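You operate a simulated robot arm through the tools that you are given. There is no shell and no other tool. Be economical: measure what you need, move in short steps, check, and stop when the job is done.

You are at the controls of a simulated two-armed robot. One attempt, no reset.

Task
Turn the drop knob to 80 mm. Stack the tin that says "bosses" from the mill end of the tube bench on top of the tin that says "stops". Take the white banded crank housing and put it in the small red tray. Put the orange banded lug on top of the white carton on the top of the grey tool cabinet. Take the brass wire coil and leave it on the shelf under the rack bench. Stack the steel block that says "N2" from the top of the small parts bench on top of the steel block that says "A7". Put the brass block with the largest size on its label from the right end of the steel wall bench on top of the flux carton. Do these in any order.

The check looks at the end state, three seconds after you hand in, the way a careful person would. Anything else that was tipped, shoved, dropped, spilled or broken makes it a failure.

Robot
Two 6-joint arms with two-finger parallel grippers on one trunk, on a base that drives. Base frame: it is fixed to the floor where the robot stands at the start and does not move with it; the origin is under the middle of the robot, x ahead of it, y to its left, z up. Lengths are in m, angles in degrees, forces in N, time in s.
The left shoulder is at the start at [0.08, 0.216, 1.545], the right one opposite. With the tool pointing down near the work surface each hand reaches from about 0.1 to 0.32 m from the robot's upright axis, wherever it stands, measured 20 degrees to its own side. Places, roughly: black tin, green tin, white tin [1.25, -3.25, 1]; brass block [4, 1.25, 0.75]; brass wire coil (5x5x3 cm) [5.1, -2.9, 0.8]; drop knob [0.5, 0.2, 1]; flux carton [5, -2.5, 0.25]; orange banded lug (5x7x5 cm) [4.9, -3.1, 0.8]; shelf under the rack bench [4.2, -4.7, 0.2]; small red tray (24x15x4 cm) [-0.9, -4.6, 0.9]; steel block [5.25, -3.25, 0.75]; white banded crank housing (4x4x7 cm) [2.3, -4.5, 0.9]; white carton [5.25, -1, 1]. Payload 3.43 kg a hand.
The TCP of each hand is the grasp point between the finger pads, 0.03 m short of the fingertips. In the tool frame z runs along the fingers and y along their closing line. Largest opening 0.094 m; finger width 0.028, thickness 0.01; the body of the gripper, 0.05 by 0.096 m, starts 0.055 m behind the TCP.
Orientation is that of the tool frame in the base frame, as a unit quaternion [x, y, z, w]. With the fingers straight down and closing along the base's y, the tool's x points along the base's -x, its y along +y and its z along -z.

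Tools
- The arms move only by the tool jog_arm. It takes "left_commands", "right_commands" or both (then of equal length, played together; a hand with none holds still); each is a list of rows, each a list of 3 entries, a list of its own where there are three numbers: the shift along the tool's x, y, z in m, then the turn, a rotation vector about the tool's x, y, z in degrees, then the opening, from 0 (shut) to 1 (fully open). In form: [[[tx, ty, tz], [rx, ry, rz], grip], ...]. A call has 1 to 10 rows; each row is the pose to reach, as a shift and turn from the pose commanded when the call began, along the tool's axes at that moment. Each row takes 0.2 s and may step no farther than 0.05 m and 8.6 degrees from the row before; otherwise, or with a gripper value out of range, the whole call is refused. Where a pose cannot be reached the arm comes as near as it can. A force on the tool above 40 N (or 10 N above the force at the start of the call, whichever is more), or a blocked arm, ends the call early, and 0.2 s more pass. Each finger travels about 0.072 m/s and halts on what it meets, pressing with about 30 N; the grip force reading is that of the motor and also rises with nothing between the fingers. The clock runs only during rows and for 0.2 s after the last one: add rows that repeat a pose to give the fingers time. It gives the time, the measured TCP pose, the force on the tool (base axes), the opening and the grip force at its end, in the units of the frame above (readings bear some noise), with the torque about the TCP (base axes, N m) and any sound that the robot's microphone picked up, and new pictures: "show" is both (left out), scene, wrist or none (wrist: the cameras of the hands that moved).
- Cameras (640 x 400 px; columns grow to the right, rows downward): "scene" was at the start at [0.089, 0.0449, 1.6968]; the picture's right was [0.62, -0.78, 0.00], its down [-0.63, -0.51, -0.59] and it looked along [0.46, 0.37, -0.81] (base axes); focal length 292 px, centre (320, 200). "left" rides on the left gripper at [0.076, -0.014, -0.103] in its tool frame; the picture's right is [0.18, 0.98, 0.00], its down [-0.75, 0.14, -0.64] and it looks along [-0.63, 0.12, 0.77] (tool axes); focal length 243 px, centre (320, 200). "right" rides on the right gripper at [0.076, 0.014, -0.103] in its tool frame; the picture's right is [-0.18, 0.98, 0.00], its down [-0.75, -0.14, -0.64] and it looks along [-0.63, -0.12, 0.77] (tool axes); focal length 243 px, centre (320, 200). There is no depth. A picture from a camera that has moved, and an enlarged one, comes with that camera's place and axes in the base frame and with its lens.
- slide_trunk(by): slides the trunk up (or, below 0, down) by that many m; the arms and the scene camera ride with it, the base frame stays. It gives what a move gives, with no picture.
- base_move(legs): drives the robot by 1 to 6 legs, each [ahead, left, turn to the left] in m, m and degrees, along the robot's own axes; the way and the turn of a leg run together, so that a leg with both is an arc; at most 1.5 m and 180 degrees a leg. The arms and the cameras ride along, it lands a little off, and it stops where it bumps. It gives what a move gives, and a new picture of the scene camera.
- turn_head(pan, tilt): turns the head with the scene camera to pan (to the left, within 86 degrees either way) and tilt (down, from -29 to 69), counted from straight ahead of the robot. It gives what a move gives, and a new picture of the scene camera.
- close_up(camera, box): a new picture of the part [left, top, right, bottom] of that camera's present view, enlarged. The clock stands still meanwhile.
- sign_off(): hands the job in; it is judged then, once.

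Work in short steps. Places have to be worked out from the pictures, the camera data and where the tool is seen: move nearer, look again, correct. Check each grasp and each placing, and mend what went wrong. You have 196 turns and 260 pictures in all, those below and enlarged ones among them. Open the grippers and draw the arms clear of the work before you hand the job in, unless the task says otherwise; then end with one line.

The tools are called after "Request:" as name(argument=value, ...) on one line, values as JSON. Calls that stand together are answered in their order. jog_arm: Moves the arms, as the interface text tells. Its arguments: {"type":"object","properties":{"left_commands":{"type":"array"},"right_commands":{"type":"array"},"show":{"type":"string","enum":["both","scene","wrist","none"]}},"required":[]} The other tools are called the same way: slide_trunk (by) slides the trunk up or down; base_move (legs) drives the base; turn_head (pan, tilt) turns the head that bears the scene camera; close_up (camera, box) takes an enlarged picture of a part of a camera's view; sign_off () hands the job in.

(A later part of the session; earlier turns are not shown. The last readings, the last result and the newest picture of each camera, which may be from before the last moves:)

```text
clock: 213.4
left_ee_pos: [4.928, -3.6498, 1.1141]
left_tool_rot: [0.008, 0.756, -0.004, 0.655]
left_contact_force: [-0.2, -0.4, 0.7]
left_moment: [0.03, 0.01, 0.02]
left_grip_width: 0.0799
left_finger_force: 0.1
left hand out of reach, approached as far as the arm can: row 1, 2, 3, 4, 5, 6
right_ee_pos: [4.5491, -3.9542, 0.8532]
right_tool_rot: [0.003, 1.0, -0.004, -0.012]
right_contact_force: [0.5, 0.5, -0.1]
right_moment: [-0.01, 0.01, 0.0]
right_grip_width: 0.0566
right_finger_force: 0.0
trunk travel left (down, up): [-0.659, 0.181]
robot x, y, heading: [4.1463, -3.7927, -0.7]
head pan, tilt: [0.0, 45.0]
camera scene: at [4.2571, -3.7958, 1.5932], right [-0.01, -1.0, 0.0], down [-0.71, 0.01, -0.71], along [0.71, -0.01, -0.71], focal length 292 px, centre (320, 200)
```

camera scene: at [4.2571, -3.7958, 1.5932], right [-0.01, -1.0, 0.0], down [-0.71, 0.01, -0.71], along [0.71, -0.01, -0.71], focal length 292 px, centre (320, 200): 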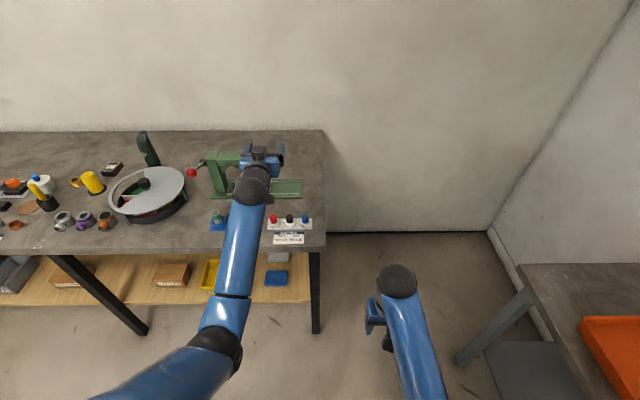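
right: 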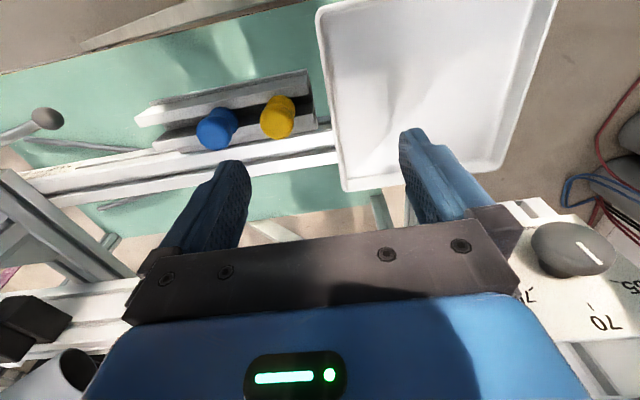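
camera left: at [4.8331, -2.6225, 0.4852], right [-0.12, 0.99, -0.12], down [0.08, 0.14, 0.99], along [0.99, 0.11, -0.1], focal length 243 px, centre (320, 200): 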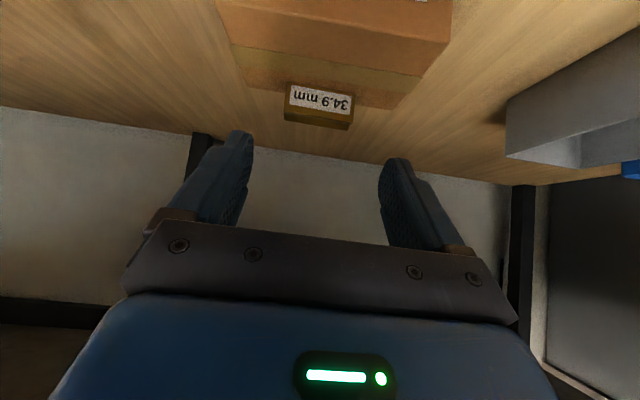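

The arm folded again. Now I pull back and turn the tool to the 30° tilt.

Request:
jog_arm(left_commands=[[[0.007, 0, -0.025], [0, 6.5, 0], 0.85], [[0.014, 0, -0.05], [0, 13, 0], 0.85], [[0.021, 0, -0.075], [0, 19.5, 0], 0.85], [[0.028, 0, -0.1], [0, 26, 0], 0.85], [[0.035, 0, -0.125], [0, 32.5, 0], 0.85], [[0.042, 0, -0.15], [0, 39, 0], 0.85], [[0.05, 0, -0.165], [0, 45.5, 0], 0.85], [[0.056, 0, -0.174], [0, 51.6, 0], 0.85], [[0.056, 0, -0.174], [0, 51.6, 0], 0.85]], show="none")

Request:
base_move(legs=[[0, 0.2, 0.6]])

```text
clock: 215.4
left_ee_pos: [4.7506, -3.6495, 1.0815]
left_tool_rot: [0.009, 0.966, 0.0, 0.26]
left_contact_force: [-0.4, -0.2, -0.5]
left_moment: [-0.03, -0.01, 0.0]
left_grip_width: 0.0799
left_finger_force: 0.0
right_ee_pos: [4.5502, -3.9539, 0.8532]
right_tool_rot: [0.002, 1.0, -0.005, -0.013]
right_contact_force: [0.2, 0.6, -0.1]
right_moment: [-0.01, -0.02, 0.03]
right_grip_width: 0.0563
right_finger_force: 0.0
trunk travel left (down, up): [-0.659, 0.181]
robot x, y, heading: [4.1435, -3.7933, -0.6]
head pan, tilt: [0.0, 45.0]
```

```text
clock: 217.0
left_ee_pos: [4.7495, -3.4458, 1.082]
left_tool_rot: [0.004, 0.966, 0.002, 0.26]
left_contact_force: [-0.8, -0.3, 0.2]
left_moment: [0.04, -0.01, -0.01]
left_grip_width: 0.0797
left_finger_force: 0.1
right_ee_pos: [4.552, -3.7534, 0.8514]
right_tool_rot: [-0.003, 1.0, -0.004, -0.013]
right_contact_force: [0.2, 0.6, 0.3]
right_moment: [0.01, -0.02, -0.04]
right_grip_width: 0.0563
right_finger_force: 0.0
trunk travel left (down, up): [-0.659, 0.181]
robot x, y, heading: [4.1445, -3.5938, 0.2]
head pan, tilt: [0.0, 45.0]
camera scene: at [4.2593, -3.6006, 1.5931], right [0.0, -1.0, 0.0], down [-0.71, 0.0, -0.71], along [0.71, 0.0, -0.71], focal length 292 px, centre (320, 200)
```

scene: 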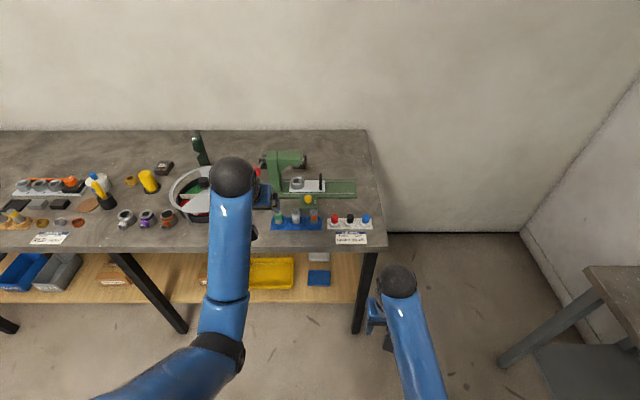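

N2: about 53×74×23 mm, centre (5.304, −3.50), nearly square to me. I drive up to x≈4.47 with the hand held above the press head height.

Request:
base_move(legs=[[0.325, -0.055, 0]])

Request:
jog_arm(left_commands=[[[-0.03, 0, 0.0173], [0, 0, 0], 0.85], [[-0.06, 0, 0.0346], [0, 0, 0], 0.85], [[-0.09, 0, 0.052], [0, 0, 0], 0.85], [[-0.12, 0, 0.069], [0, 0, 0], 0.85], [[-0.15, 0, 0.0866], [0, 0, 0], 0.85], [[-0.15, 0, 0.0866], [0, 0, 0], 0.85]], show="both")

```text
clock: 219.2
left_ee_pos: [5.0749, -3.5, 1.0826]
left_tool_rot: [0.004, 0.965, 0.001, 0.261]
left_contact_force: [0.4, 0.7, -0.6]
left_moment: [-0.01, 0.03, 0.01]
left_grip_width: 0.0799
left_finger_force: 0.2
right_ee_pos: [4.8753, -3.808, 0.8526]
right_tool_rot: [-0.002, 1.0, -0.005, -0.016]
right_contact_force: [-23.8, 2.2, -7.2]
right_moment: [-0.5, 0.81, 0.79]
right_grip_width: 0.0579
right_finger_force: 1.1
trunk travel left (down, up): [-0.659, 0.181]
robot x, y, heading: [4.4718, -3.6501, 0.2]
head pan, tilt: [0.0, 45.0]
camera scene: at [4.5831, -3.6525, 1.5932], right [0.0, -1.0, 0.0], down [-0.71, 0.0, -0.71], along [0.71, 0.0, -0.71], focal length 292 px, centre (320, 200)
```

scene: 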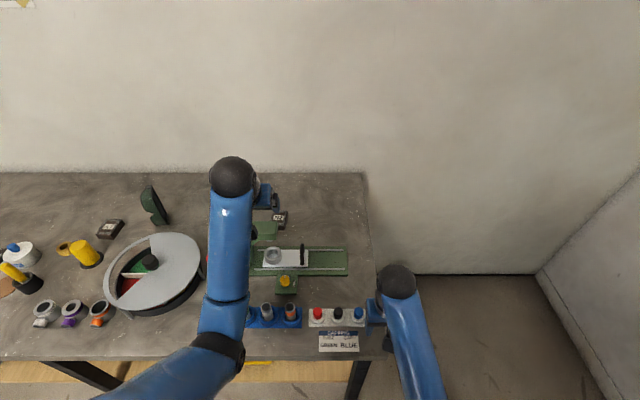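

```text
clock: 220.6
left_ee_pos: [5.2487, -3.5039, 1.0805]
left_tool_rot: [0.003, 0.966, 0.001, 0.259]
left_contact_force: [0.5, -0.4, 0.5]
left_moment: [-0.01, 0.0, -0.02]
left_grip_width: 0.0797
left_finger_force: 0.1
right_ee_pos: [4.8756, -3.8091, 0.8531]
right_tool_rot: [-0.002, 1.0, -0.005, -0.016]
right_contact_force: [-3.7, 0.2, 2.8]
right_moment: [0.02, 0.11, 0.15]
right_grip_width: 0.0564
right_finger_force: 0.0
trunk travel left (down, up): [-0.659, 0.181]
robot x, y, heading: [4.4732, -3.6507, 0.3]
head pan, tilt: [0.0, 45.0]
camera scene: at [4.5852, -3.6527, 1.5931], right [0.0, -1.0, 0.0], down [-0.71, 0.0, -0.71], along [0.71, 0.0, -0.71], focal length 292 px, centre (320, 200)
camera left: at [5.1295, -3.5166, 1.131], right [-0.15, 0.98, -0.09], down [0.33, 0.13, 0.93], along [0.93, 0.11, -0.34], focal length 243 px, centre (320, 200)
```

scene: 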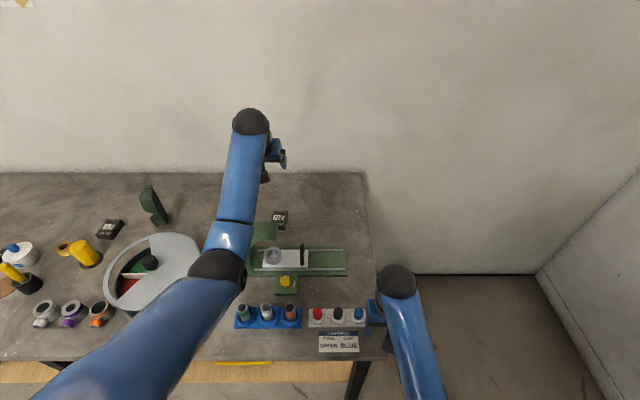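
left: 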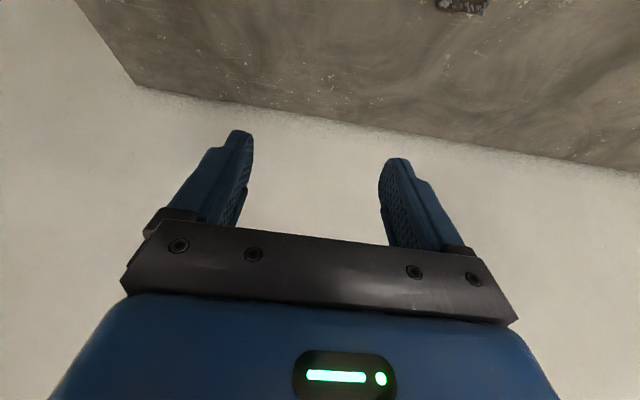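

The right hand has met something by the cap holder at the bench edge. I zoom to check it.

Request:
close_up(camera="scene", box=[290, 260, 430, 370])

Request:
close_up(camera="right", box=[0, 0, 640, 400])

```text
3.64 times, centred on (360, 315) of scene
camera zoom: at [4.5852, -3.6527, 1.5931], right [0.0, -1.0, 0.0], down [-0.71, 0.0, -0.71], along [0.71, 0.0, -0.71], focal length 1064 px, centre (174, -218)
```

zoom: 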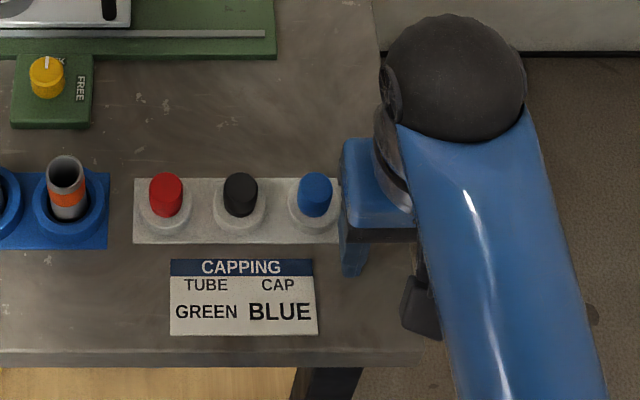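

```text
1.00 times, centred on (320, 200) of right (not enlarged: the box is as wide or as high as the picture)
camera zoom: at [4.8025, -3.7943, 0.958], right [0.18, 0.98, -0.02], down [0.78, -0.13, 0.62], along [0.61, -0.12, -0.79], focal length 243 px, centre (320, 200)
```

zoom: 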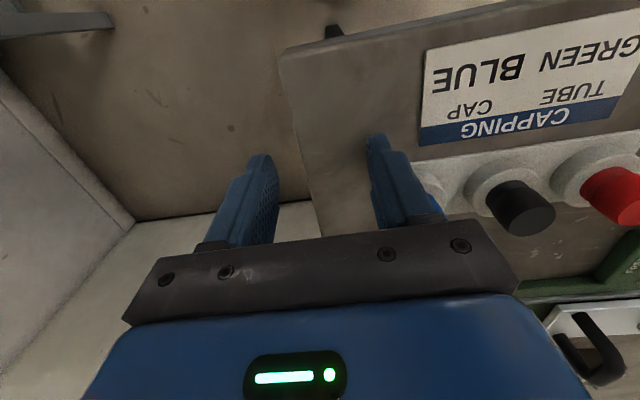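

The cap holder has not measurably moved (contact was light). I shift the right hand away to the right.

Request:
jog_arm(right_commands=[[[0.005, -0.02, 0], [0, 0, 0], 0.5], [[0.01, -0.06, 0], [0, 0, 0], 0.3], [[0.01, -0.1, 0], [0, 0, 0], 0.3], [[0.01, -0.14, 0], [0, 0, 0], 0.3]], show="none")

Request:
close_up(camera="scene", box=[250, 190, 310, 240])

```text
clock: 221.6
left_ee_pos: [5.2476, -3.5021, 1.0807]
left_tool_rot: [0.004, 0.966, 0.002, 0.26]
left_contact_force: [0.5, -0.3, 0.6]
left_moment: [0.01, 0.0, -0.02]
left_grip_width: 0.0799
left_finger_force: 0.0
right_ee_pos: [4.8681, -3.948, 0.8531]
right_tool_rot: [-0.003, 1.0, -0.006, -0.014]
right_contact_force: [-0.1, -0.5, 0.0]
right_moment: [0.01, 0.02, 0.02]
right_grip_width: 0.0282
right_finger_force: 0.0
trunk travel left (down, up): [-0.659, 0.181]
robot x, y, heading: [4.4753, -3.6523, -0.1]
head pan, tilt: [0.0, 45.0]
```

```text
8.00 times, centred on (280, 215) of scene
camera zoom: at [4.5868, -3.6536, 1.593], right [0.0, -1.0, 0.0], down [-0.71, 0.0, -0.71], along [0.71, 0.0, -0.71], focal length 2340 px, centre (640, 80)
```

zoom: 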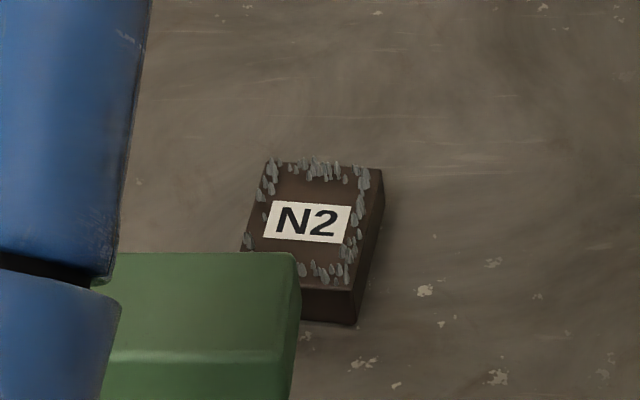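

N2's centre is about (5.29, −3.503). I go 3 cm further forward and lower the trunk 0.13 m behind the press head.

Request:
jog_arm(left_commands=[[[-0.013, 0, 0.0075], [0, 0, 0], 0.85], [[-0.026, 0, 0.015], [0, 0, 0], 0.85], [[-0.026, 0, 0.015], [0, 0, 0], 0.85]], show="none")

Request:
slide_trunk(by=-0.13)

Request:
jog_arm(left_commands=[[[0, 0, 0], [0, 0, 0], 0.85]], show="both")

```text
clock: 222.4
left_ee_pos: [5.2785, -3.5025, 1.0842]
left_tool_rot: [0.004, 0.966, 0.002, 0.26]
left_contact_force: [-0.8, -1.0, -0.5]
left_moment: [0.0, -0.01, 0.01]
left_grip_width: 0.0798
left_finger_force: 0.1
right_ee_pos: [4.8673, -3.9475, 0.8526]
right_tool_rot: [-0.002, 1.0, -0.006, -0.014]
right_contact_force: [0.2, -0.7, 0.8]
right_moment: [0.0, 0.03, -0.01]
right_grip_width: 0.0284
right_finger_force: 0.0
trunk travel left (down, up): [-0.659, 0.181]
robot x, y, heading: [4.4752, -3.6519, 0.2]
head pan, tilt: [0.0, 45.0]
```

```text
clock: 224.0
left_ee_pos: [5.2792, -3.503, 0.9544]
left_tool_rot: [0.005, 0.966, 0.001, 0.259]
left_contact_force: [-1.2, 0.6, -0.1]
left_moment: [0.0, 0.01, 0.01]
left_grip_width: 0.0798
left_finger_force: 0.1
right_ee_pos: [4.8685, -3.9473, 0.7238]
right_tool_rot: [-0.004, 1.0, -0.007, -0.015]
right_contact_force: [0.9, -0.7, 0.0]
right_moment: [-0.02, -0.01, 0.02]
right_grip_width: 0.0283
right_finger_force: 0.0
trunk travel left (down, up): [-0.529, 0.311]
robot x, y, heading: [4.4718, -3.6509, -0.2]
head pan, tilt: [0.0, 45.0]
```

```text
clock: 224.4
left_ee_pos: [5.2796, -3.5027, 0.9515]
left_tool_rot: [0.004, 0.966, 0.002, 0.26]
left_contact_force: [0.0, -0.7, 0.3]
left_moment: [0.0, 0.0, -0.01]
left_grip_width: 0.08
left_finger_force: 0.1
right_ee_pos: [4.8679, -3.9467, 0.7237]
right_tool_rot: [-0.003, 1.0, -0.006, -0.014]
right_contact_force: [0.0, -0.1, 0.8]
right_moment: [-0.04, -0.02, -0.02]
right_grip_width: 0.0282
right_finger_force: 0.1
trunk travel left (down, up): [-0.529, 0.311]
robot x, y, heading: [4.4699, -3.6498, -0.1]
head pan, tilt: [0.0, 45.0]
camera scene: at [4.5865, -3.6528, 1.4631], right [0.0, -1.0, 0.0], down [-0.71, 0.0, -0.71], along [0.71, 0.0, -0.71], focal length 292 px, centre (320, 200)
camera left: at [5.1609, -3.5166, 1.0025], right [-0.15, 0.98, -0.09], down [0.33, 0.13, 0.93], along [0.93, 0.11, -0.35], focal length 243 px, centre (320, 200)
```

scene: 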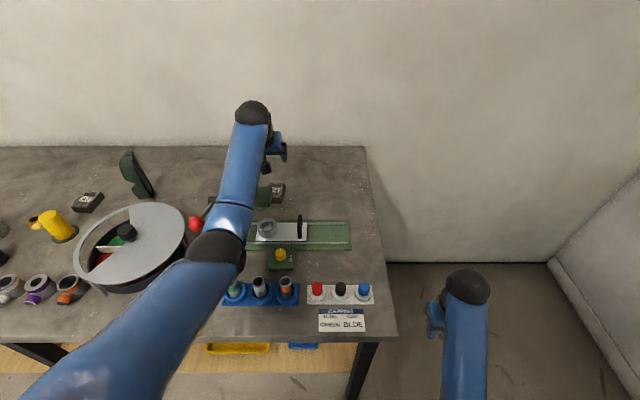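
left: 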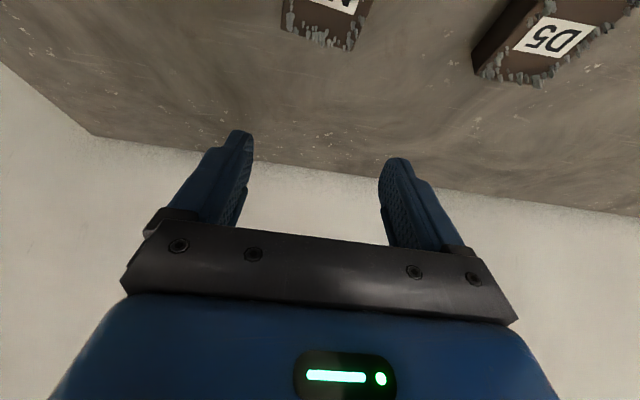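

Wrist view puts N2's centre at about x 5.28. I descend to just above grasp height, looking before closing.

Request:
jog_arm(left_commands=[[[0.028, -0.002, 0.015], [0, 0, 0], 0.85], [[0.044, -0.002, 0.045], [0, 0, 0], 0.85], [[0.06, -0.002, 0.075], [0, 0, 0], 0.85], [[0.07, -0.002, 0.095], [0, 0, 0], 0.85], [[0.07, -0.002, 0.095], [0, 0, 0], 0.85]], show="wrist")

Request:
close_up(camera="scene", box=[230, 100, 310, 220])

```text
clock: 225.8
left_ee_pos: [5.2733, -3.5077, 0.8828]
left_tool_rot: [0.003, 0.955, 0.0, 0.297]
left_contact_force: [-1.0, 0.0, 0.6]
left_moment: [0.0, -0.01, 0.03]
left_grip_width: 0.0796
left_finger_force: 0.1
right_ee_pos: [4.8602, -3.9478, 0.7244]
right_tool_rot: [-0.003, 1.0, -0.005, -0.009]
right_contact_force: [0.3, 0.3, -0.2]
right_moment: [-0.01, 0.02, -0.01]
right_grip_width: 0.0282
right_finger_force: 0.1
trunk travel left (down, up): [-0.529, 0.311]
robot x, y, heading: [4.4747, -3.6518, -0.0]
head pan, tilt: [0.0, 45.0]
stopped in row 5 (left hand): the arm was blocked; the commanded pose is now the measured one
camera left: at [5.1521, -3.5217, 0.923], right [-0.15, 0.98, -0.1], down [0.26, 0.14, 0.96], along [0.96, 0.11, -0.27], focal length 243 px, centre (320, 200)
```

left: 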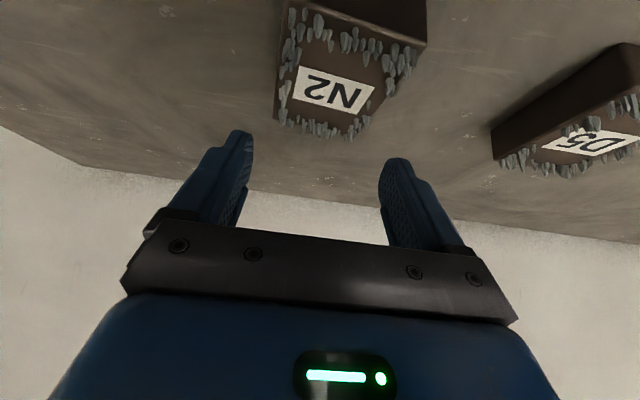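

```text
3.33 times, centred on (270, 160) of scene
camera zoom: at [4.5712, -3.6548, 1.462], right [0.0, -1.0, 0.0], down [-0.7, 0.0, -0.71], along [0.71, 0.0, -0.7], focal length 975 px, centre (487, 333)
```

zoom: 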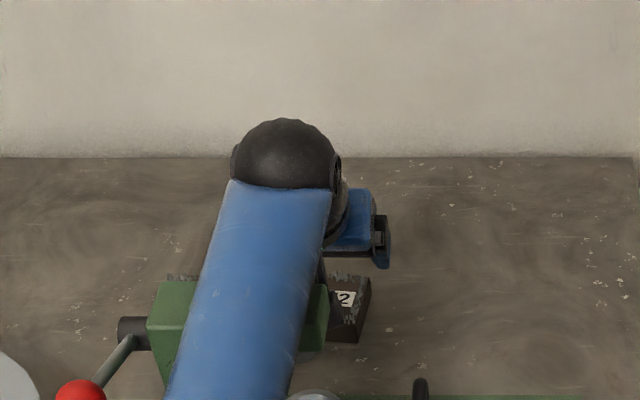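

My forearm is resting on the press head, so this approach is blocked. I lift off right away, raise the trunk, and retract; I will use the right arm from a diagonal instead.

Request:
jog_arm(left_commands=[[[-0.02, 0, -0.03], [0, 0, 0], 0.85], [[-0.04, 0, -0.06], [0, 0, 0], 0.85], [[-0.057, 0, -0.085], [0, 0, 0], 0.85], [[-0.07, 0, -0.1], [0, 0, 0], 0.85]], show="none")

Request:
slide_trunk(by=0.13)

Request:
jog_arm(left_commands=[[[0.04, 0, -0.028], [0, 0, 0], 0.6], [[0.08, 0, -0.056], [0, 0, 0], 0.6], [[0.12, 0, -0.084], [0, 0, 0], 0.6], [[0.16, 0, -0.112], [0, 0, 0], 0.6], [[0.2, 0, -0.14], [0, 0, 0], 0.6], [[0.24, 0, -0.168], [0, 0, 0], 0.6], [[0.28, 0, -0.196], [0, 0, 0], 0.6]], show="scene")

Request:
close_up(camera="scene", box=[200, 150, 380, 260])

```text
clock: 226.8
left_ee_pos: [5.2852, -3.5061, 0.986]
left_tool_rot: [0.003, 0.959, -0.001, 0.285]
left_contact_force: [0.3, 0.2, 0.2]
left_moment: [-0.03, -0.01, 0.02]
left_grip_width: 0.08
left_finger_force: 0.0
right_ee_pos: [4.8681, -3.9474, 0.7216]
right_tool_rot: [-0.003, 1.0, -0.006, -0.015]
right_contact_force: [-0.5, 0.1, -0.2]
right_moment: [-0.01, 0.0, 0.0]
right_grip_width: 0.0282
right_finger_force: 0.1
trunk travel left (down, up): [-0.529, 0.311]
robot x, y, heading: [4.4713, -3.6483, -0.0]
head pan, tilt: [0.0, 45.0]
```

```text
clock: 228.4
left_ee_pos: [5.2842, -3.507, 1.1178]
left_tool_rot: [0.002, 0.958, -0.001, 0.285]
left_contact_force: [-1.3, 0.1, 0.5]
left_moment: [0.0, 0.01, -0.01]
left_grip_width: 0.0801
left_finger_force: 0.1
right_ee_pos: [4.8681, -3.9458, 0.8521]
right_tool_rot: [-0.004, 1.0, -0.006, -0.015]
right_contact_force: [-0.6, 0.1, 0.0]
right_moment: [0.0, 0.01, 0.0]
right_grip_width: 0.0284
right_finger_force: 0.1
trunk travel left (down, up): [-0.659, 0.181]
robot x, y, heading: [4.4723, -3.6468, 0.1]
head pan, tilt: [0.0, 45.0]
```

```text
clock: 230.0
left_ee_pos: [4.9547, -3.507, 1.0587]
left_tool_rot: [0.002, 0.957, -0.002, 0.292]
left_contact_force: [0.4, 0.1, -0.6]
left_moment: [0.0, -0.01, 0.0]
left_grip_width: 0.0562
left_finger_force: 0.0
left hand out of reach, approached as far as the arm can: row 5, 6, 7
right_ee_pos: [4.8667, -3.9456, 0.8541]
right_tool_rot: [-0.004, 1.0, -0.007, -0.013]
right_contact_force: [0.1, -0.2, -0.7]
right_moment: [-0.01, -0.02, -0.02]
right_grip_width: 0.0282
right_finger_force: 0.1
trunk travel left (down, up): [-0.659, 0.181]
robot x, y, heading: [4.4747, -3.6498, -0.2]
head pan, tilt: [0.0, 45.0]
camera scene: at [4.5837, -3.652, 1.5934], right [0.0, -1.0, 0.0], down [-0.71, 0.0, -0.71], along [0.71, 0.0, -0.71], focal length 292 px, centre (320, 200)
```

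scene: 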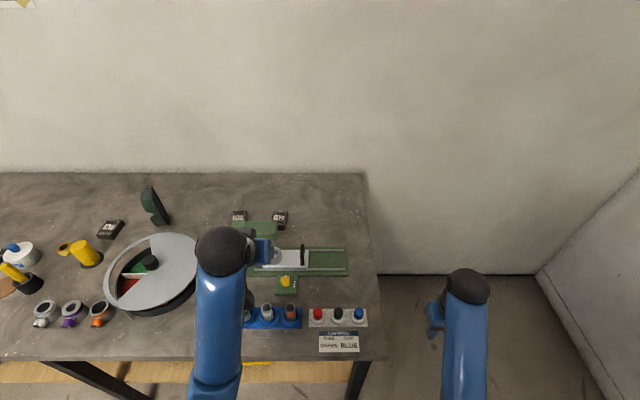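

```text
3.56 times, centred on (290, 205) of scene
camera zoom: at [4.5837, -3.652, 1.5934], right [0.0, -1.0, 0.0], down [-0.71, 0.0, -0.71], along [0.71, 0.0, -0.71], focal length 1040 px, centre (427, 182)
```

zoom: 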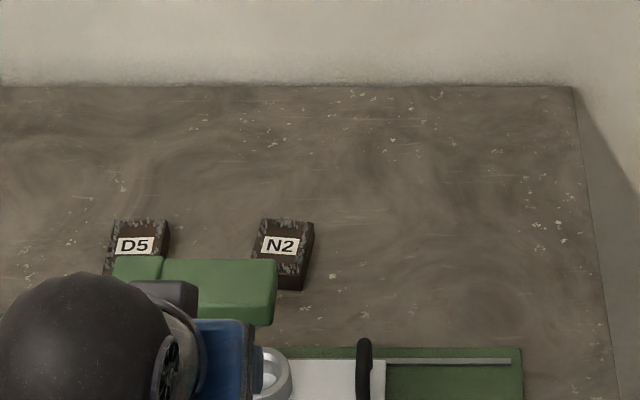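

The press looks undisturbed. I retreat, raise the trunk, and come in on a 45° heading so the right arm can reach N2 from the open right side.

Request:
base_move(legs=[[-0.3, 0, 0]])

Request:
slide_trunk(by=0.17)

Request:
jog_arm(left_commands=[[[0.03, 0, -0.02], [0, 0, 0], 0.6], [[0.05, 0.0, -0.035], [0, 0, 0], 0.6], [[0.066, 0.0, -0.046], [0, 0, 0], 0.6]], right_commands=[[[0, 0, 0], [0, 0, 0], 0.85], [[0, 0, 0], [0, 0, 0], 0.85], [[0, 0, 0], [0, 0, 0], 0.85]], show="none")

Request:
base_move(legs=[[0, 0, 45], [0.11, -0.31, 0]])

Request:
turn_head(pan=-20, tilt=55)

```text
clock: 232.0
left_ee_pos: [4.6545, -3.5078, 1.0572]
left_tool_rot: [0.003, 0.957, -0.001, 0.29]
left_contact_force: [-0.2, 0.0, -0.2]
left_moment: [0.0, 0.04, 0.04]
left_grip_width: 0.0564
left_finger_force: 0.0
right_ee_pos: [4.5658, -3.9483, 0.8519]
right_tool_rot: [-0.004, 1.0, -0.006, -0.015]
right_contact_force: [-0.1, -0.1, 0.1]
right_moment: [0.02, 0.02, -0.01]
right_grip_width: 0.0283
right_finger_force: 0.0
trunk travel left (down, up): [-0.659, 0.181]
robot x, y, heading: [4.1693, -3.6482, 0.0]
head pan, tilt: [0.0, 45.0]
camera scene: at [4.2854, -3.6526, 1.5928], right [0.0, -1.0, 0.0], down [-0.71, 0.0, -0.71], along [0.71, 0.0, -0.71], focal length 292 px, centre (320, 200)
```

scene: 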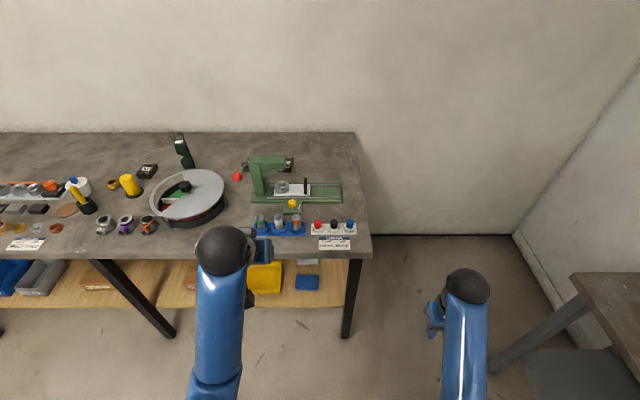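

```text
clock: 234.0
left_ee_pos: [4.653, -3.5077, 1.2274]
left_tool_rot: [0.002, 0.957, -0.002, 0.291]
left_contact_force: [-0.4, -0.2, 0.4]
left_moment: [0.0, -0.02, -0.02]
left_grip_width: 0.0564
left_finger_force: 0.2
right_ee_pos: [4.5641, -3.9481, 1.024]
right_tool_rot: [-0.002, 1.0, -0.007, -0.015]
right_contact_force: [0.4, 0.6, 0.3]
right_moment: [0.01, -0.02, -0.02]
right_grip_width: 0.0286
right_finger_force: 0.1
trunk travel left (down, up): [-0.829, 0.011]
robot x, y, heading: [4.1733, -3.6495, -0.2]
head pan, tilt: [0.0, 45.0]
```

```text
clock: 234.8
left_ee_pos: [4.5988, -3.5117, 1.2147]
left_tool_rot: [0.002, 0.957, -0.001, 0.289]
left_contact_force: [-0.4, 0.5, -0.7]
left_moment: [0.01, 0.02, -0.01]
left_grip_width: 0.0565
left_finger_force: 0.1
left hand out of reach, approached as far as the arm can: row 1, 2, 3
right_ee_pos: [4.5652, -3.9475, 1.0239]
right_tool_rot: [-0.002, 1.0, -0.007, -0.014]
right_contact_force: [0.9, -0.4, 0.0]
right_moment: [-0.01, 0.01, 0.0]
right_grip_width: 0.0797
right_finger_force: 0.1
trunk travel left (down, up): [-0.829, 0.011]
robot x, y, heading: [4.1689, -3.652, -0.0]
head pan, tilt: [0.0, 45.0]
```

```text
clock: 239.0
left_ee_pos: [4.6577, -3.3779, 1.2163]
left_tool_rot: [-0.375, 0.88, 0.113, 0.268]
left_contact_force: [-0.1, 1.1, -0.5]
left_moment: [0.01, 0.0, 0.0]
left_grip_width: 0.0564
left_finger_force: 0.0
right_ee_pos: [4.9506, -3.7021, 1.0228]
right_tool_rot: [-0.397, 0.918, -0.012, -0.011]
right_contact_force: [0.4, -0.1, -0.6]
right_moment: [-0.02, 0.0, -0.03]
right_grip_width: 0.0803
right_finger_force: 0.0
trunk travel left (down, up): [-0.829, 0.011]
robot x, y, heading: [4.4653, -3.786, 46.2]
head pan, tilt: [0.0, 45.0]
camera scene: at [4.5411, -3.7038, 1.7632], right [0.72, -0.69, 0.0], down [-0.49, -0.51, -0.71], along [0.49, 0.51, -0.71], focal length 292 px, centre (320, 200)
```

scene: 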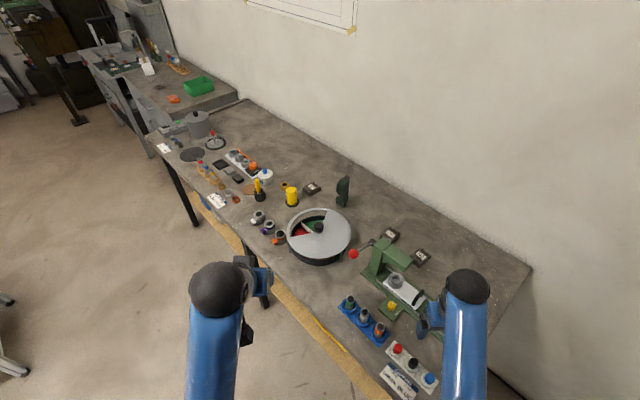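

```text
clock: 239.9
left_ee_pos: [4.6601, -3.3791, 1.2146]
left_tool_rot: [-0.375, 0.88, 0.114, 0.268]
left_contact_force: [-0.7, 0.5, 0.9]
left_moment: [0.0, 0.0, -0.01]
left_grip_width: 0.0564
left_finger_force: 0.1
right_ee_pos: [4.9537, -3.7037, 1.0233]
right_tool_rot: [-0.396, 0.918, -0.011, -0.011]
right_contact_force: [-0.6, -0.9, -0.2]
right_moment: [0.0, 0.0, 0.0]
right_grip_width: 0.0802
right_finger_force: 0.0
trunk travel left (down, up): [-0.829, 0.011]
robot x, y, heading: [4.4641, -3.7882, 46.5]
head pan, tilt: [-20.0, 55.0]
camera scene: at [4.5536, -3.7324, 1.7496], right [0.44, -0.9, 0.0], down [-0.73, -0.36, -0.57], along [0.51, 0.26, -0.82], focal length 292 px, centre (320, 200)
```

scene: 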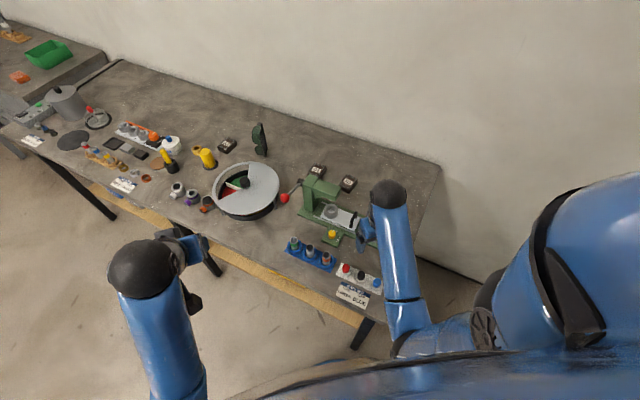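

The right hand is now on the open side. I move it to a waypoint behind the press slide, raising it and turning it to square with N2.

Request:
jog_arm(right_commands=[[[-0.02, -0.01, -0.03], [0, 0, 8.3], 0.85], [[-0.05, -0.02, -0.05], [0, 0, 16.6], 0.85], [[-0.085, -0.035, -0.07], [0, 0, 25], 0.85], [[-0.12, -0.05, -0.09], [0, 0, 33.3], 0.85], [[-0.16, -0.068, -0.1], [0, 0, 41.6], 0.85], [[-0.196, -0.084, -0.1], [0, 0, 50], 0.85], [[-0.196, -0.084, -0.1], [0, 0, 50], 0.85]], show="scene")

```text
clock: 241.5
left_ee_pos: [4.6586, -3.3794, 1.2158]
left_tool_rot: [-0.374, 0.881, 0.114, 0.267]
left_contact_force: [-0.2, 1.1, -0.6]
left_moment: [-0.02, 0.01, -0.01]
left_grip_width: 0.0564
left_finger_force: 0.1
right_ee_pos: [5.1538, -3.6141, 1.1164]
right_tool_rot: [0.03, 0.999, -0.013, -0.004]
right_contact_force: [0.2, -0.7, -0.1]
right_moment: [0.0, -0.05, -0.02]
right_grip_width: 0.08
right_finger_force: 0.1
right hand out of reach, approached as far as the arm can: row 1, 2, 3, 4, 5, 6, 7
trunk travel left (down, up): [-0.829, 0.011]
robot x, y, heading: [4.4649, -3.7839, 46.6]
head pan, tilt: [-20.0, 55.0]
camera scene: at [4.5529, -3.7325, 1.7497], right [0.44, -0.9, 0.0], down [-0.73, -0.36, -0.57], along [0.51, 0.25, -0.82], focal length 292 px, centre (320, 200)
```

scene: 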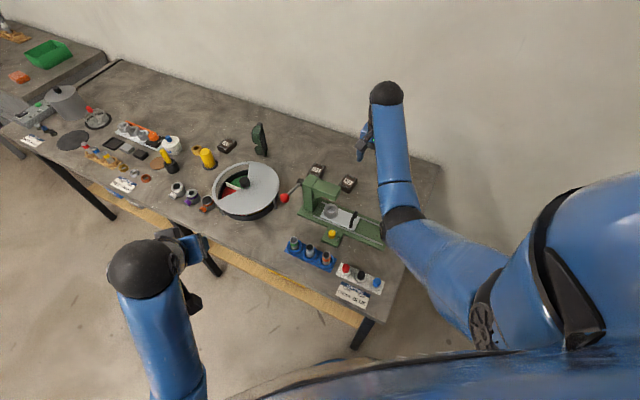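

Request:
slide_trunk(by=-0.24)

Request:
jog_arm(right_commands=[[[-0.03, 0.029, 0], [0, 0, 0], 0.85], [[-0.06, 0.058, 0], [0, 0, 0], 0.85], [[-0.09, 0.087, 0], [0, 0, 0], 0.85], [[-0.12, 0.116, 0], [0, 0, 0], 0.85], [[-0.12, 0.116, 0], [0, 0, 0], 0.85]], show="both")

```text
clock: 244.0
left_ee_pos: [4.6607, -3.3789, 0.9748]
left_tool_rot: [-0.374, 0.881, 0.113, 0.267]
left_contact_force: [-1.3, 1.3, -0.1]
left_moment: [0.0, -0.01, 0.02]
left_grip_width: 0.0561
left_finger_force: 0.1
right_ee_pos: [5.1535, -3.6133, 0.8757]
right_tool_rot: [0.029, 0.999, -0.013, -0.004]
right_contact_force: [-0.1, 0.0, 1.1]
right_moment: [0.04, 0.0, 0.01]
right_grip_width: 0.0798
right_finger_force: 0.1
trunk travel left (down, up): [-0.589, 0.251]
robot x, y, heading: [4.4655, -3.7856, 46.4]
head pan, tilt: [-20.0, 55.0]
```

```text
clock: 245.2
left_ee_pos: [4.6595, -3.3792, 0.9759]
left_tool_rot: [-0.374, 0.88, 0.113, 0.269]
left_contact_force: [-0.4, 0.1, 0.5]
left_moment: [0.04, 0.0, 0.02]
left_grip_width: 0.0566
left_finger_force: 0.0
right_ee_pos: [5.2403, -3.5351, 0.879]
right_tool_rot: [0.029, 0.999, -0.014, -0.003]
right_contact_force: [-0.7, -0.2, -0.4]
right_moment: [-0.03, -0.02, -0.02]
right_grip_width: 0.0799
right_finger_force: 0.0
right hand out of reach, approached as far as the arm can: row 3, 4, 5
trunk travel left (down, up): [-0.589, 0.251]
robot x, y, heading: [4.4667, -3.7861, 46.4]
head pan, tilt: [-20.0, 55.0]
camera scene: at [4.5534, -3.7323, 1.5096], right [0.44, -0.9, 0.0], down [-0.73, -0.36, -0.57], along [0.51, 0.25, -0.82], focal length 292 px, centre (320, 200)
camera right: at [5.1635, -3.5145, 0.9821], right [0.24, 0.97, -0.03], down [0.75, -0.17, 0.64], along [0.62, -0.18, -0.77], focal length 243 px, centre (320, 200)
```

scene: 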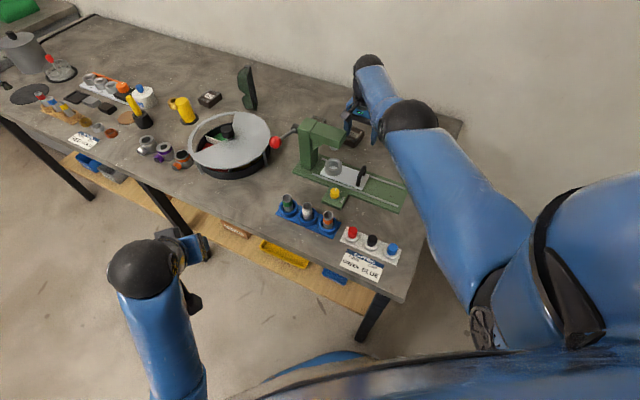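
right: 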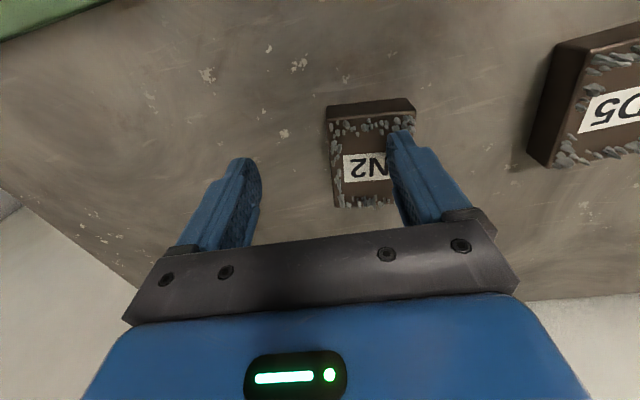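

That is the arm's limit. I step back to the waypoint to be sure the elbow isn't locked.

Request:
jog_arm(right_commands=[[[0.03, -0.025, 0], [0, 0, 0], 0.85], [[0.06, -0.05, 0], [0, 0, 0], 0.85], [[0.087, -0.078, 0], [0, 0, 0], 0.85]], show="none")

```text
clock: 245.5
left_ee_pos: [4.658, -3.3801, 0.9757]
left_tool_rot: [-0.375, 0.88, 0.113, 0.268]
left_contact_force: [0.2, -1.0, -1.1]
left_moment: [0.0, -0.04, 0.02]
left_grip_width: 0.0565
left_finger_force: 0.1
right_ee_pos: [5.2283, -3.543, 0.8752]
right_tool_rot: [0.031, 0.999, -0.02, -0.015]
right_contact_force: [-4.8, -2.4, 8.2]
right_moment: [0.48, 0.08, 0.27]
right_grip_width: 0.0796
right_finger_force: 0.0
trunk travel left (down, up): [-0.589, 0.251]
robot x, y, heading: [4.466, -3.7856, 46.5]
head pan, tilt: [-20.0, 55.0]
stopped in row 1 (right hand): the force on the tool passed its limit at 113 N (the readings are from after the stop); the commanded pose is now the measured one
```

The wrist camera housing touched the back of the press head. I move slightly forward and sideways right first, clear of it, then check the press.

Request:
jog_arm(right_commands=[[[-0.008, -0.01, 0], [0, 0, 0], 0.85], [[-0.005, -0.05, 0], [0, 0, 0], 0.85], [[0.0, -0.09, 0], [0, 0, 0], 0.85]], show="scene")

Request:
close_up(camera="scene", box=[270, 80, 430, 220])

```text
clock: 246.3
left_ee_pos: [4.6609, -3.3792, 0.9764]
left_tool_rot: [-0.375, 0.88, 0.114, 0.267]
left_contact_force: [1.4, 0.2, -0.4]
left_moment: [0.05, 0.01, -0.03]
left_grip_width: 0.0564
left_finger_force: 0.1
right_ee_pos: [5.2251, -3.6354, 0.8815]
right_tool_rot: [0.03, 0.999, -0.02, -0.017]
right_contact_force: [0.4, -0.3, -0.5]
right_moment: [0.05, 0.0, 0.0]
right_grip_width: 0.0798
right_finger_force: 0.1
trunk travel left (down, up): [-0.589, 0.251]
robot x, y, heading: [4.4616, -3.7831, 46.5]
head pan, tilt: [-20.0, 55.0]
camera scene: at [4.5536, -3.7339, 1.5097], right [0.44, -0.9, 0.0], down [-0.73, -0.36, -0.57], along [0.51, 0.26, -0.82], focal length 292 px, centre (320, 200)
```

scene: 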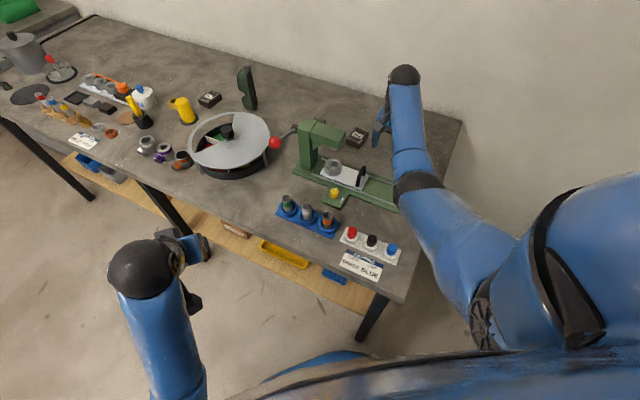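

```text
2.86 times, centred on (350, 150) of scene
camera zoom: at [4.5536, -3.7339, 1.5097], right [0.44, -0.9, 0.0], down [-0.73, -0.36, -0.57], along [0.51, 0.26, -0.82], focal length 836 px, centre (234, 343)
```

zoom: 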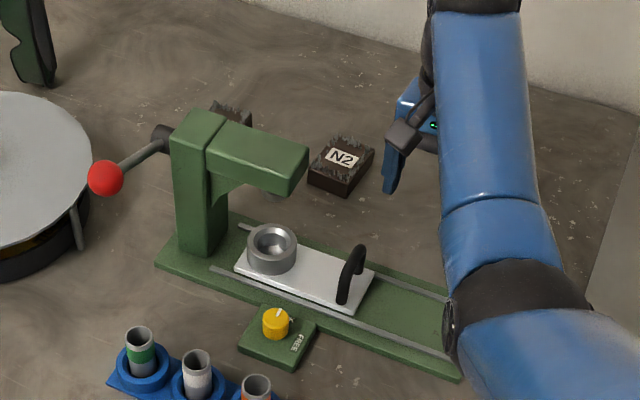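

The press and N2 look undisturbed and the arm is free. I turn the right hand so its camera faces away from the press (closing along N2's long side), and raise it.

Request:
jog_arm(right_commands=[[[0, 0, -0.02], [0, 0, -8.5], 1], [[0, 0, -0.04], [0, 0, -17], 1], [[0, 0, -0.06], [0, 0, -25.5], 1], [[0, 0, -0.08], [0, 0, -34], 1], [[0, 0, -0.1], [0, 0, -42.5], 1], [[0, 0, -0.1], [0, 0, -51], 1], [[0, 0, -0.1], [0, 0, -59.5], 1], [[0, 0, -0.1], [0, 0, -68], 1], [[0, 0, -0.1], [0, 0, -76.5], 1], [[0, 0, -0.1], [0, 0, -85], 1]], show="none")

Request:
base_move(legs=[[0.035, 0, 0]])

Request:
close_up(camera="right", box=[0, 0, 640, 400])

```text
clock: 248.5
left_ee_pos: [4.6602, -3.3788, 0.976]
left_tool_rot: [-0.374, 0.88, 0.113, 0.268]
left_contact_force: [0.4, -0.1, 0.7]
left_moment: [0.02, 0.0, 0.03]
left_grip_width: 0.0566
left_finger_force: 0.0
right_ee_pos: [5.2426, -3.6218, 0.9694]
right_tool_rot: [-0.654, 0.756, -0.003, -0.026]
right_contact_force: [-0.3, 0.1, 0.3]
right_moment: [-0.01, 0.03, -0.01]
right_grip_width: 0.0938
right_finger_force: 0.0
right hand out of reach, approached as far as the arm can: row 4, 5, 6, 7, 8, 9, 10
trunk travel left (down, up): [-0.589, 0.251]
robot x, y, heading: [4.4676, -3.7831, 46.6]
head pan, tilt: [-20.0, 55.0]
```

```text
clock: 249.3
left_ee_pos: [4.68, -3.3598, 0.978]
left_tool_rot: [-0.375, 0.88, 0.114, 0.27]
left_contact_force: [-0.2, -1.0, 0.2]
left_moment: [0.0, 0.0, 0.01]
left_grip_width: 0.0566
left_finger_force: 0.0
right_ee_pos: [5.2624, -3.602, 0.9732]
right_tool_rot: [-0.653, 0.757, -0.004, -0.023]
right_contact_force: [-1.5, -2.0, 0.4]
right_moment: [0.05, -0.05, 0.01]
right_grip_width: 0.0941
right_finger_force: 0.2
trunk travel left (down, up): [-0.589, 0.251]
robot x, y, heading: [4.489, -3.7595, 46.3]
head pan, tilt: [-20.0, 55.0]
camera scene: at [4.5708, -3.7141, 1.5104], right [0.44, -0.9, 0.0], down [-0.73, -0.36, -0.58], along [0.52, 0.26, -0.82], focal length 292 px, centre (320, 200)
```

scene: 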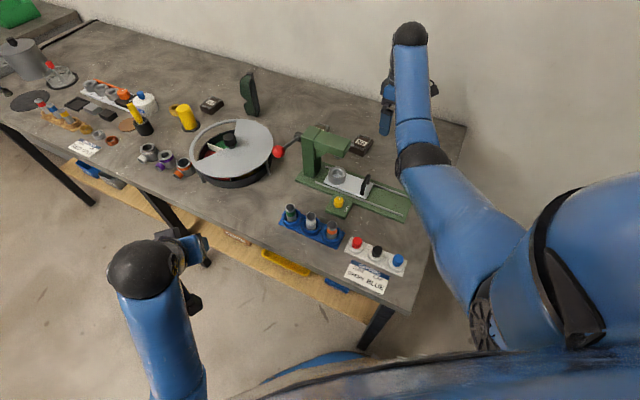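

```text
1.00 times, centred on (320, 200) of right (not enlarged: the box is as wide or as high as the picture)
camera zoom: at [5.2387, -3.6713, 1.0801], right [-0.94, 0.33, 0.02], down [0.27, 0.75, 0.61], along [0.19, 0.58, -0.79], focal length 243 px, centre (320, 200)
```

zoom: 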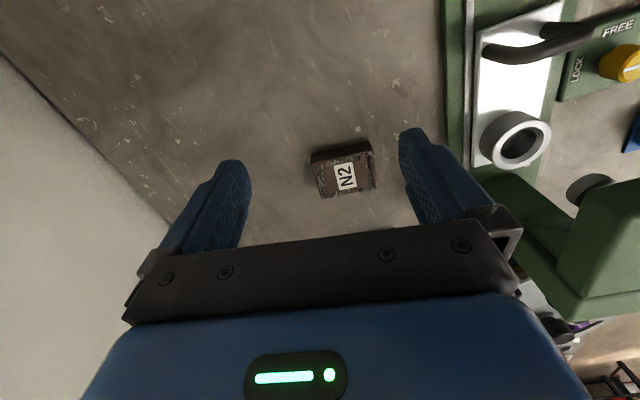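

N2 is at about (5.265, −3.497) by this view. I move the hand over it.

Request:
jog_arm(right_commands=[[[-0.035, 0.004, 0], [0, 0, 0], 1], [[-0.07, 0.008, 0], [0, 0, 0], 1], [[-0.104, 0.01, 0], [0, 0, 0], 1], [[-0.104, 0.01, 0], [0, 0, 0], 1]], show="wrist")

```text
clock: 250.3
left_ee_pos: [4.6846, -3.3552, 0.975]
left_tool_rot: [-0.374, 0.881, 0.114, 0.267]
left_contact_force: [-0.5, -0.7, -0.4]
left_moment: [0.0, 0.0, 0.01]
left_grip_width: 0.0563
left_finger_force: 0.1
right_ee_pos: [5.2647, -3.497, 0.9643]
right_tool_rot: [-0.653, 0.757, -0.004, -0.026]
right_contact_force: [-0.4, 0.1, -0.1]
right_moment: [0.03, -0.01, -0.01]
right_grip_width: 0.0941
right_finger_force: 0.0
right hand out of reach, approached as far as the arm can: row 3, 4
trunk travel left (down, up): [-0.589, 0.251]
robot x, y, heading: [4.4904, -3.7623, 46.5]
head pan, tilt: [-20.0, 55.0]
camera right: at [5.2421, -3.5672, 1.0734], right [-0.94, 0.33, 0.02], down [0.27, 0.75, 0.6], along [0.18, 0.58, -0.8], focal length 243 px, centre (320, 200)
```

right: 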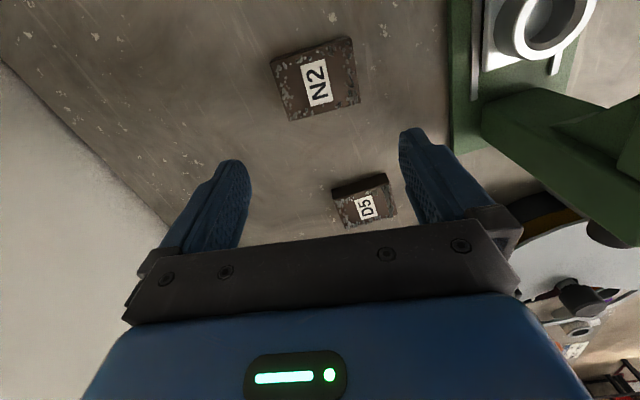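

Recomputing from several views, N2's top is higher than thought: label at (5.25, −3.515, 0.84), bench top ≈0.817. I re-centre and look again before lowering.

Request:
jog_arm(right_commands=[[[0.01, 0.006, 0], [0, 0, 0], 1], [[0.02, 0.012, 0], [0, 0, 0], 1], [[0.02, 0.012, 0], [0, 0, 0], 1]], show="none")

Request:
slide_trunk(by=-0.07)

Request:
close_up(camera="right", box=[0, 0, 640, 400])

Request:
close_up(camera="scene", box=[300, 40, 460, 180])

```text
clock: 251.1
left_ee_pos: [4.6838, -3.3553, 0.9752]
left_tool_rot: [-0.375, 0.88, 0.114, 0.267]
left_contact_force: [-0.3, 0.5, 0.0]
left_moment: [0.02, -0.03, 0.02]
left_grip_width: 0.0564
left_finger_force: 0.0
right_ee_pos: [5.2685, -3.5035, 0.9648]
right_tool_rot: [-0.653, 0.757, -0.004, -0.025]
right_contact_force: [-0.3, -0.8, 0.1]
right_moment: [0.0, 0.02, 0.0]
right_grip_width: 0.0942
right_finger_force: 0.1
right hand out of reach, approached as far as the arm can: row 1, 2, 3
trunk travel left (down, up): [-0.589, 0.251]
robot x, y, heading: [4.4882, -3.762, 46.5]
head pan, tilt: [-20.0, 55.0]
```

```text
clock: 252.2
left_ee_pos: [4.683, -3.3549, 0.9061]
left_tool_rot: [-0.374, 0.881, 0.113, 0.268]
left_contact_force: [-0.2, 0.0, 0.3]
left_moment: [0.01, -0.02, 0.03]
left_grip_width: 0.0563
left_finger_force: 0.1
right_ee_pos: [5.2675, -3.5036, 0.8939]
right_tool_rot: [-0.653, 0.756, -0.004, -0.027]
right_contact_force: [0.1, 0.2, -0.5]
right_moment: [-0.03, -0.01, -0.01]
right_grip_width: 0.094
right_finger_force: 0.1
trunk travel left (down, up): [-0.519, 0.321]
robot x, y, heading: [4.4931, -3.7627, 46.5]
head pan, tilt: [-20.0, 55.0]
```

```text
1.00 times, centred on (320, 200) of right (not enlarged: the box is as wide or as high as the picture)
camera zoom: at [5.2444, -3.5737, 1.0016], right [-0.94, 0.33, 0.02], down [0.27, 0.75, 0.6], along [0.18, 0.57, -0.8], focal length 243 px, centre (320, 200)
```

zoom: 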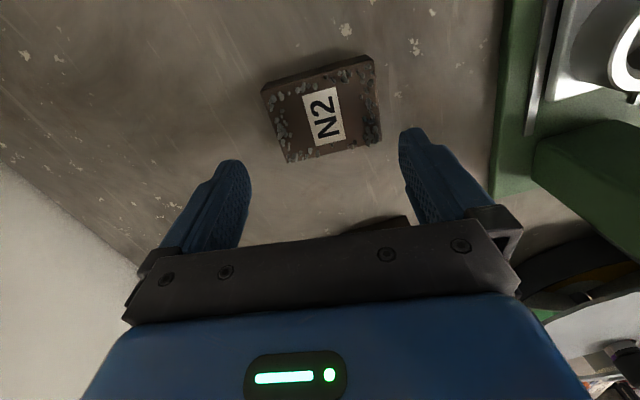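

```text
2.86 times, centred on (380, 110) of scene
camera zoom: at [4.5766, -3.7083, 1.4397], right [0.44, -0.9, 0.0], down [-0.73, -0.36, -0.57], along [0.51, 0.25, -0.82], focal length 836 px, centre (149, 457)
```

zoom: 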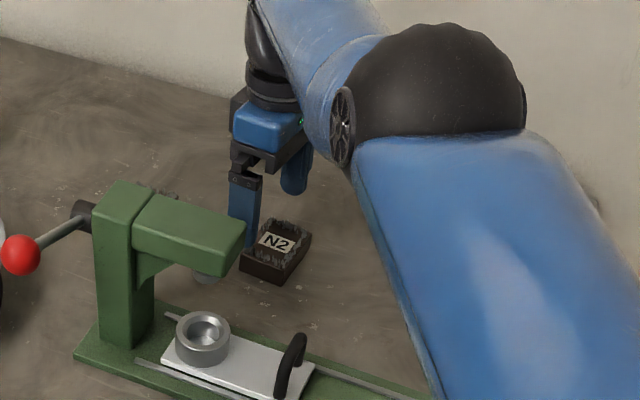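

The arm is at its limit again, so I use the base and trunk for the last bit: back 2 cm, then lower.

Request:
base_move(legs=[[-0.02, -0.002, 0]])

Request:
slide_trunk(by=-0.03)

Request:
close_up(camera="right", box=[0, 0, 640, 400])

```text
clock: 253.0
left_ee_pos: [4.6726, -3.3688, 0.9014]
left_tool_rot: [-0.375, 0.881, 0.112, 0.265]
left_contact_force: [0.8, 0.1, -0.4]
left_moment: [-0.04, 0.02, 0.04]
left_grip_width: 0.0565
left_finger_force: 0.1
right_ee_pos: [5.2566, -3.5154, 0.89]
right_tool_rot: [-0.652, 0.757, -0.004, -0.029]
right_contact_force: [-0.3, -0.1, -0.8]
right_moment: [-0.03, 0.03, 0.0]
right_grip_width: 0.0941
right_finger_force: 0.0
trunk travel left (down, up): [-0.519, 0.321]
robot x, y, heading: [4.4788, -3.7801, 46.7]
head pan, tilt: [-20.0, 55.0]
camera scene: at [4.5681, -3.7193, 1.4391], right [0.44, -0.9, 0.0], down [-0.74, -0.37, -0.57], along [0.51, 0.25, -0.82], focal length 292 px, centre (320, 200)
```

scene: 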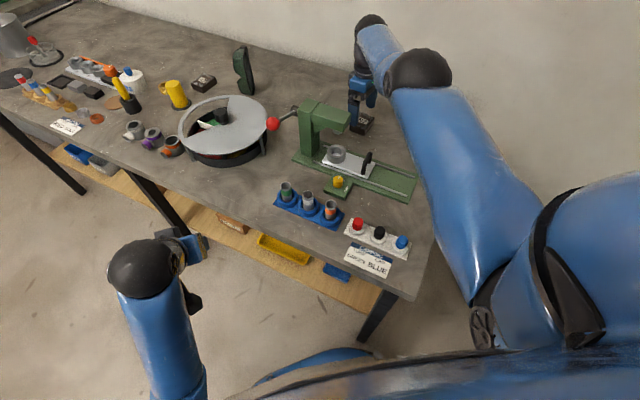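

```text
clock: 253.7
left_ee_pos: [4.6703, -3.3699, 0.8757]
left_tool_rot: [-0.375, 0.88, 0.115, 0.267]
left_contact_force: [0.1, -0.3, 0.3]
left_moment: [0.0, -0.01, -0.01]
left_grip_width: 0.0562
left_finger_force: 0.0
right_ee_pos: [5.2546, -3.5179, 0.8653]
right_tool_rot: [-0.653, 0.757, -0.004, -0.026]
right_contact_force: [-0.1, 0.4, 0.1]
right_moment: [-0.02, 0.01, 0.03]
right_grip_width: 0.0939
right_finger_force: 0.0
trunk travel left (down, up): [-0.489, 0.351]
robot x, y, heading: [4.481, -3.771, 46.3]
head pan, tilt: [-20.0, 55.0]
```

```text
1.00 times, centred on (320, 200) of right (not enlarged: the box is as wide or as high as the picture)
camera zoom: at [5.232, -3.5882, 0.9718], right [-0.95, 0.33, 0.02], down [0.27, 0.75, 0.6], along [0.18, 0.58, -0.8], focal length 243 px, centre (320, 200)
```

zoom: 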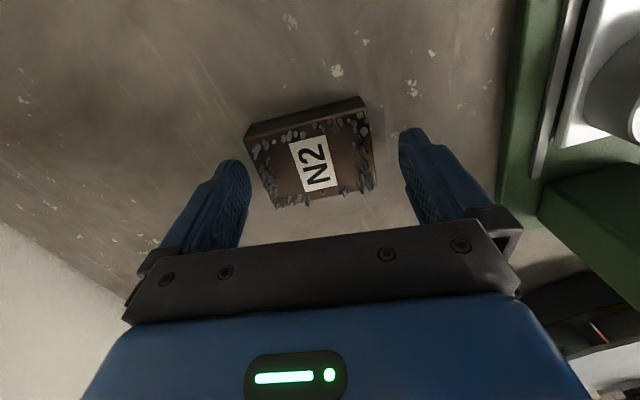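

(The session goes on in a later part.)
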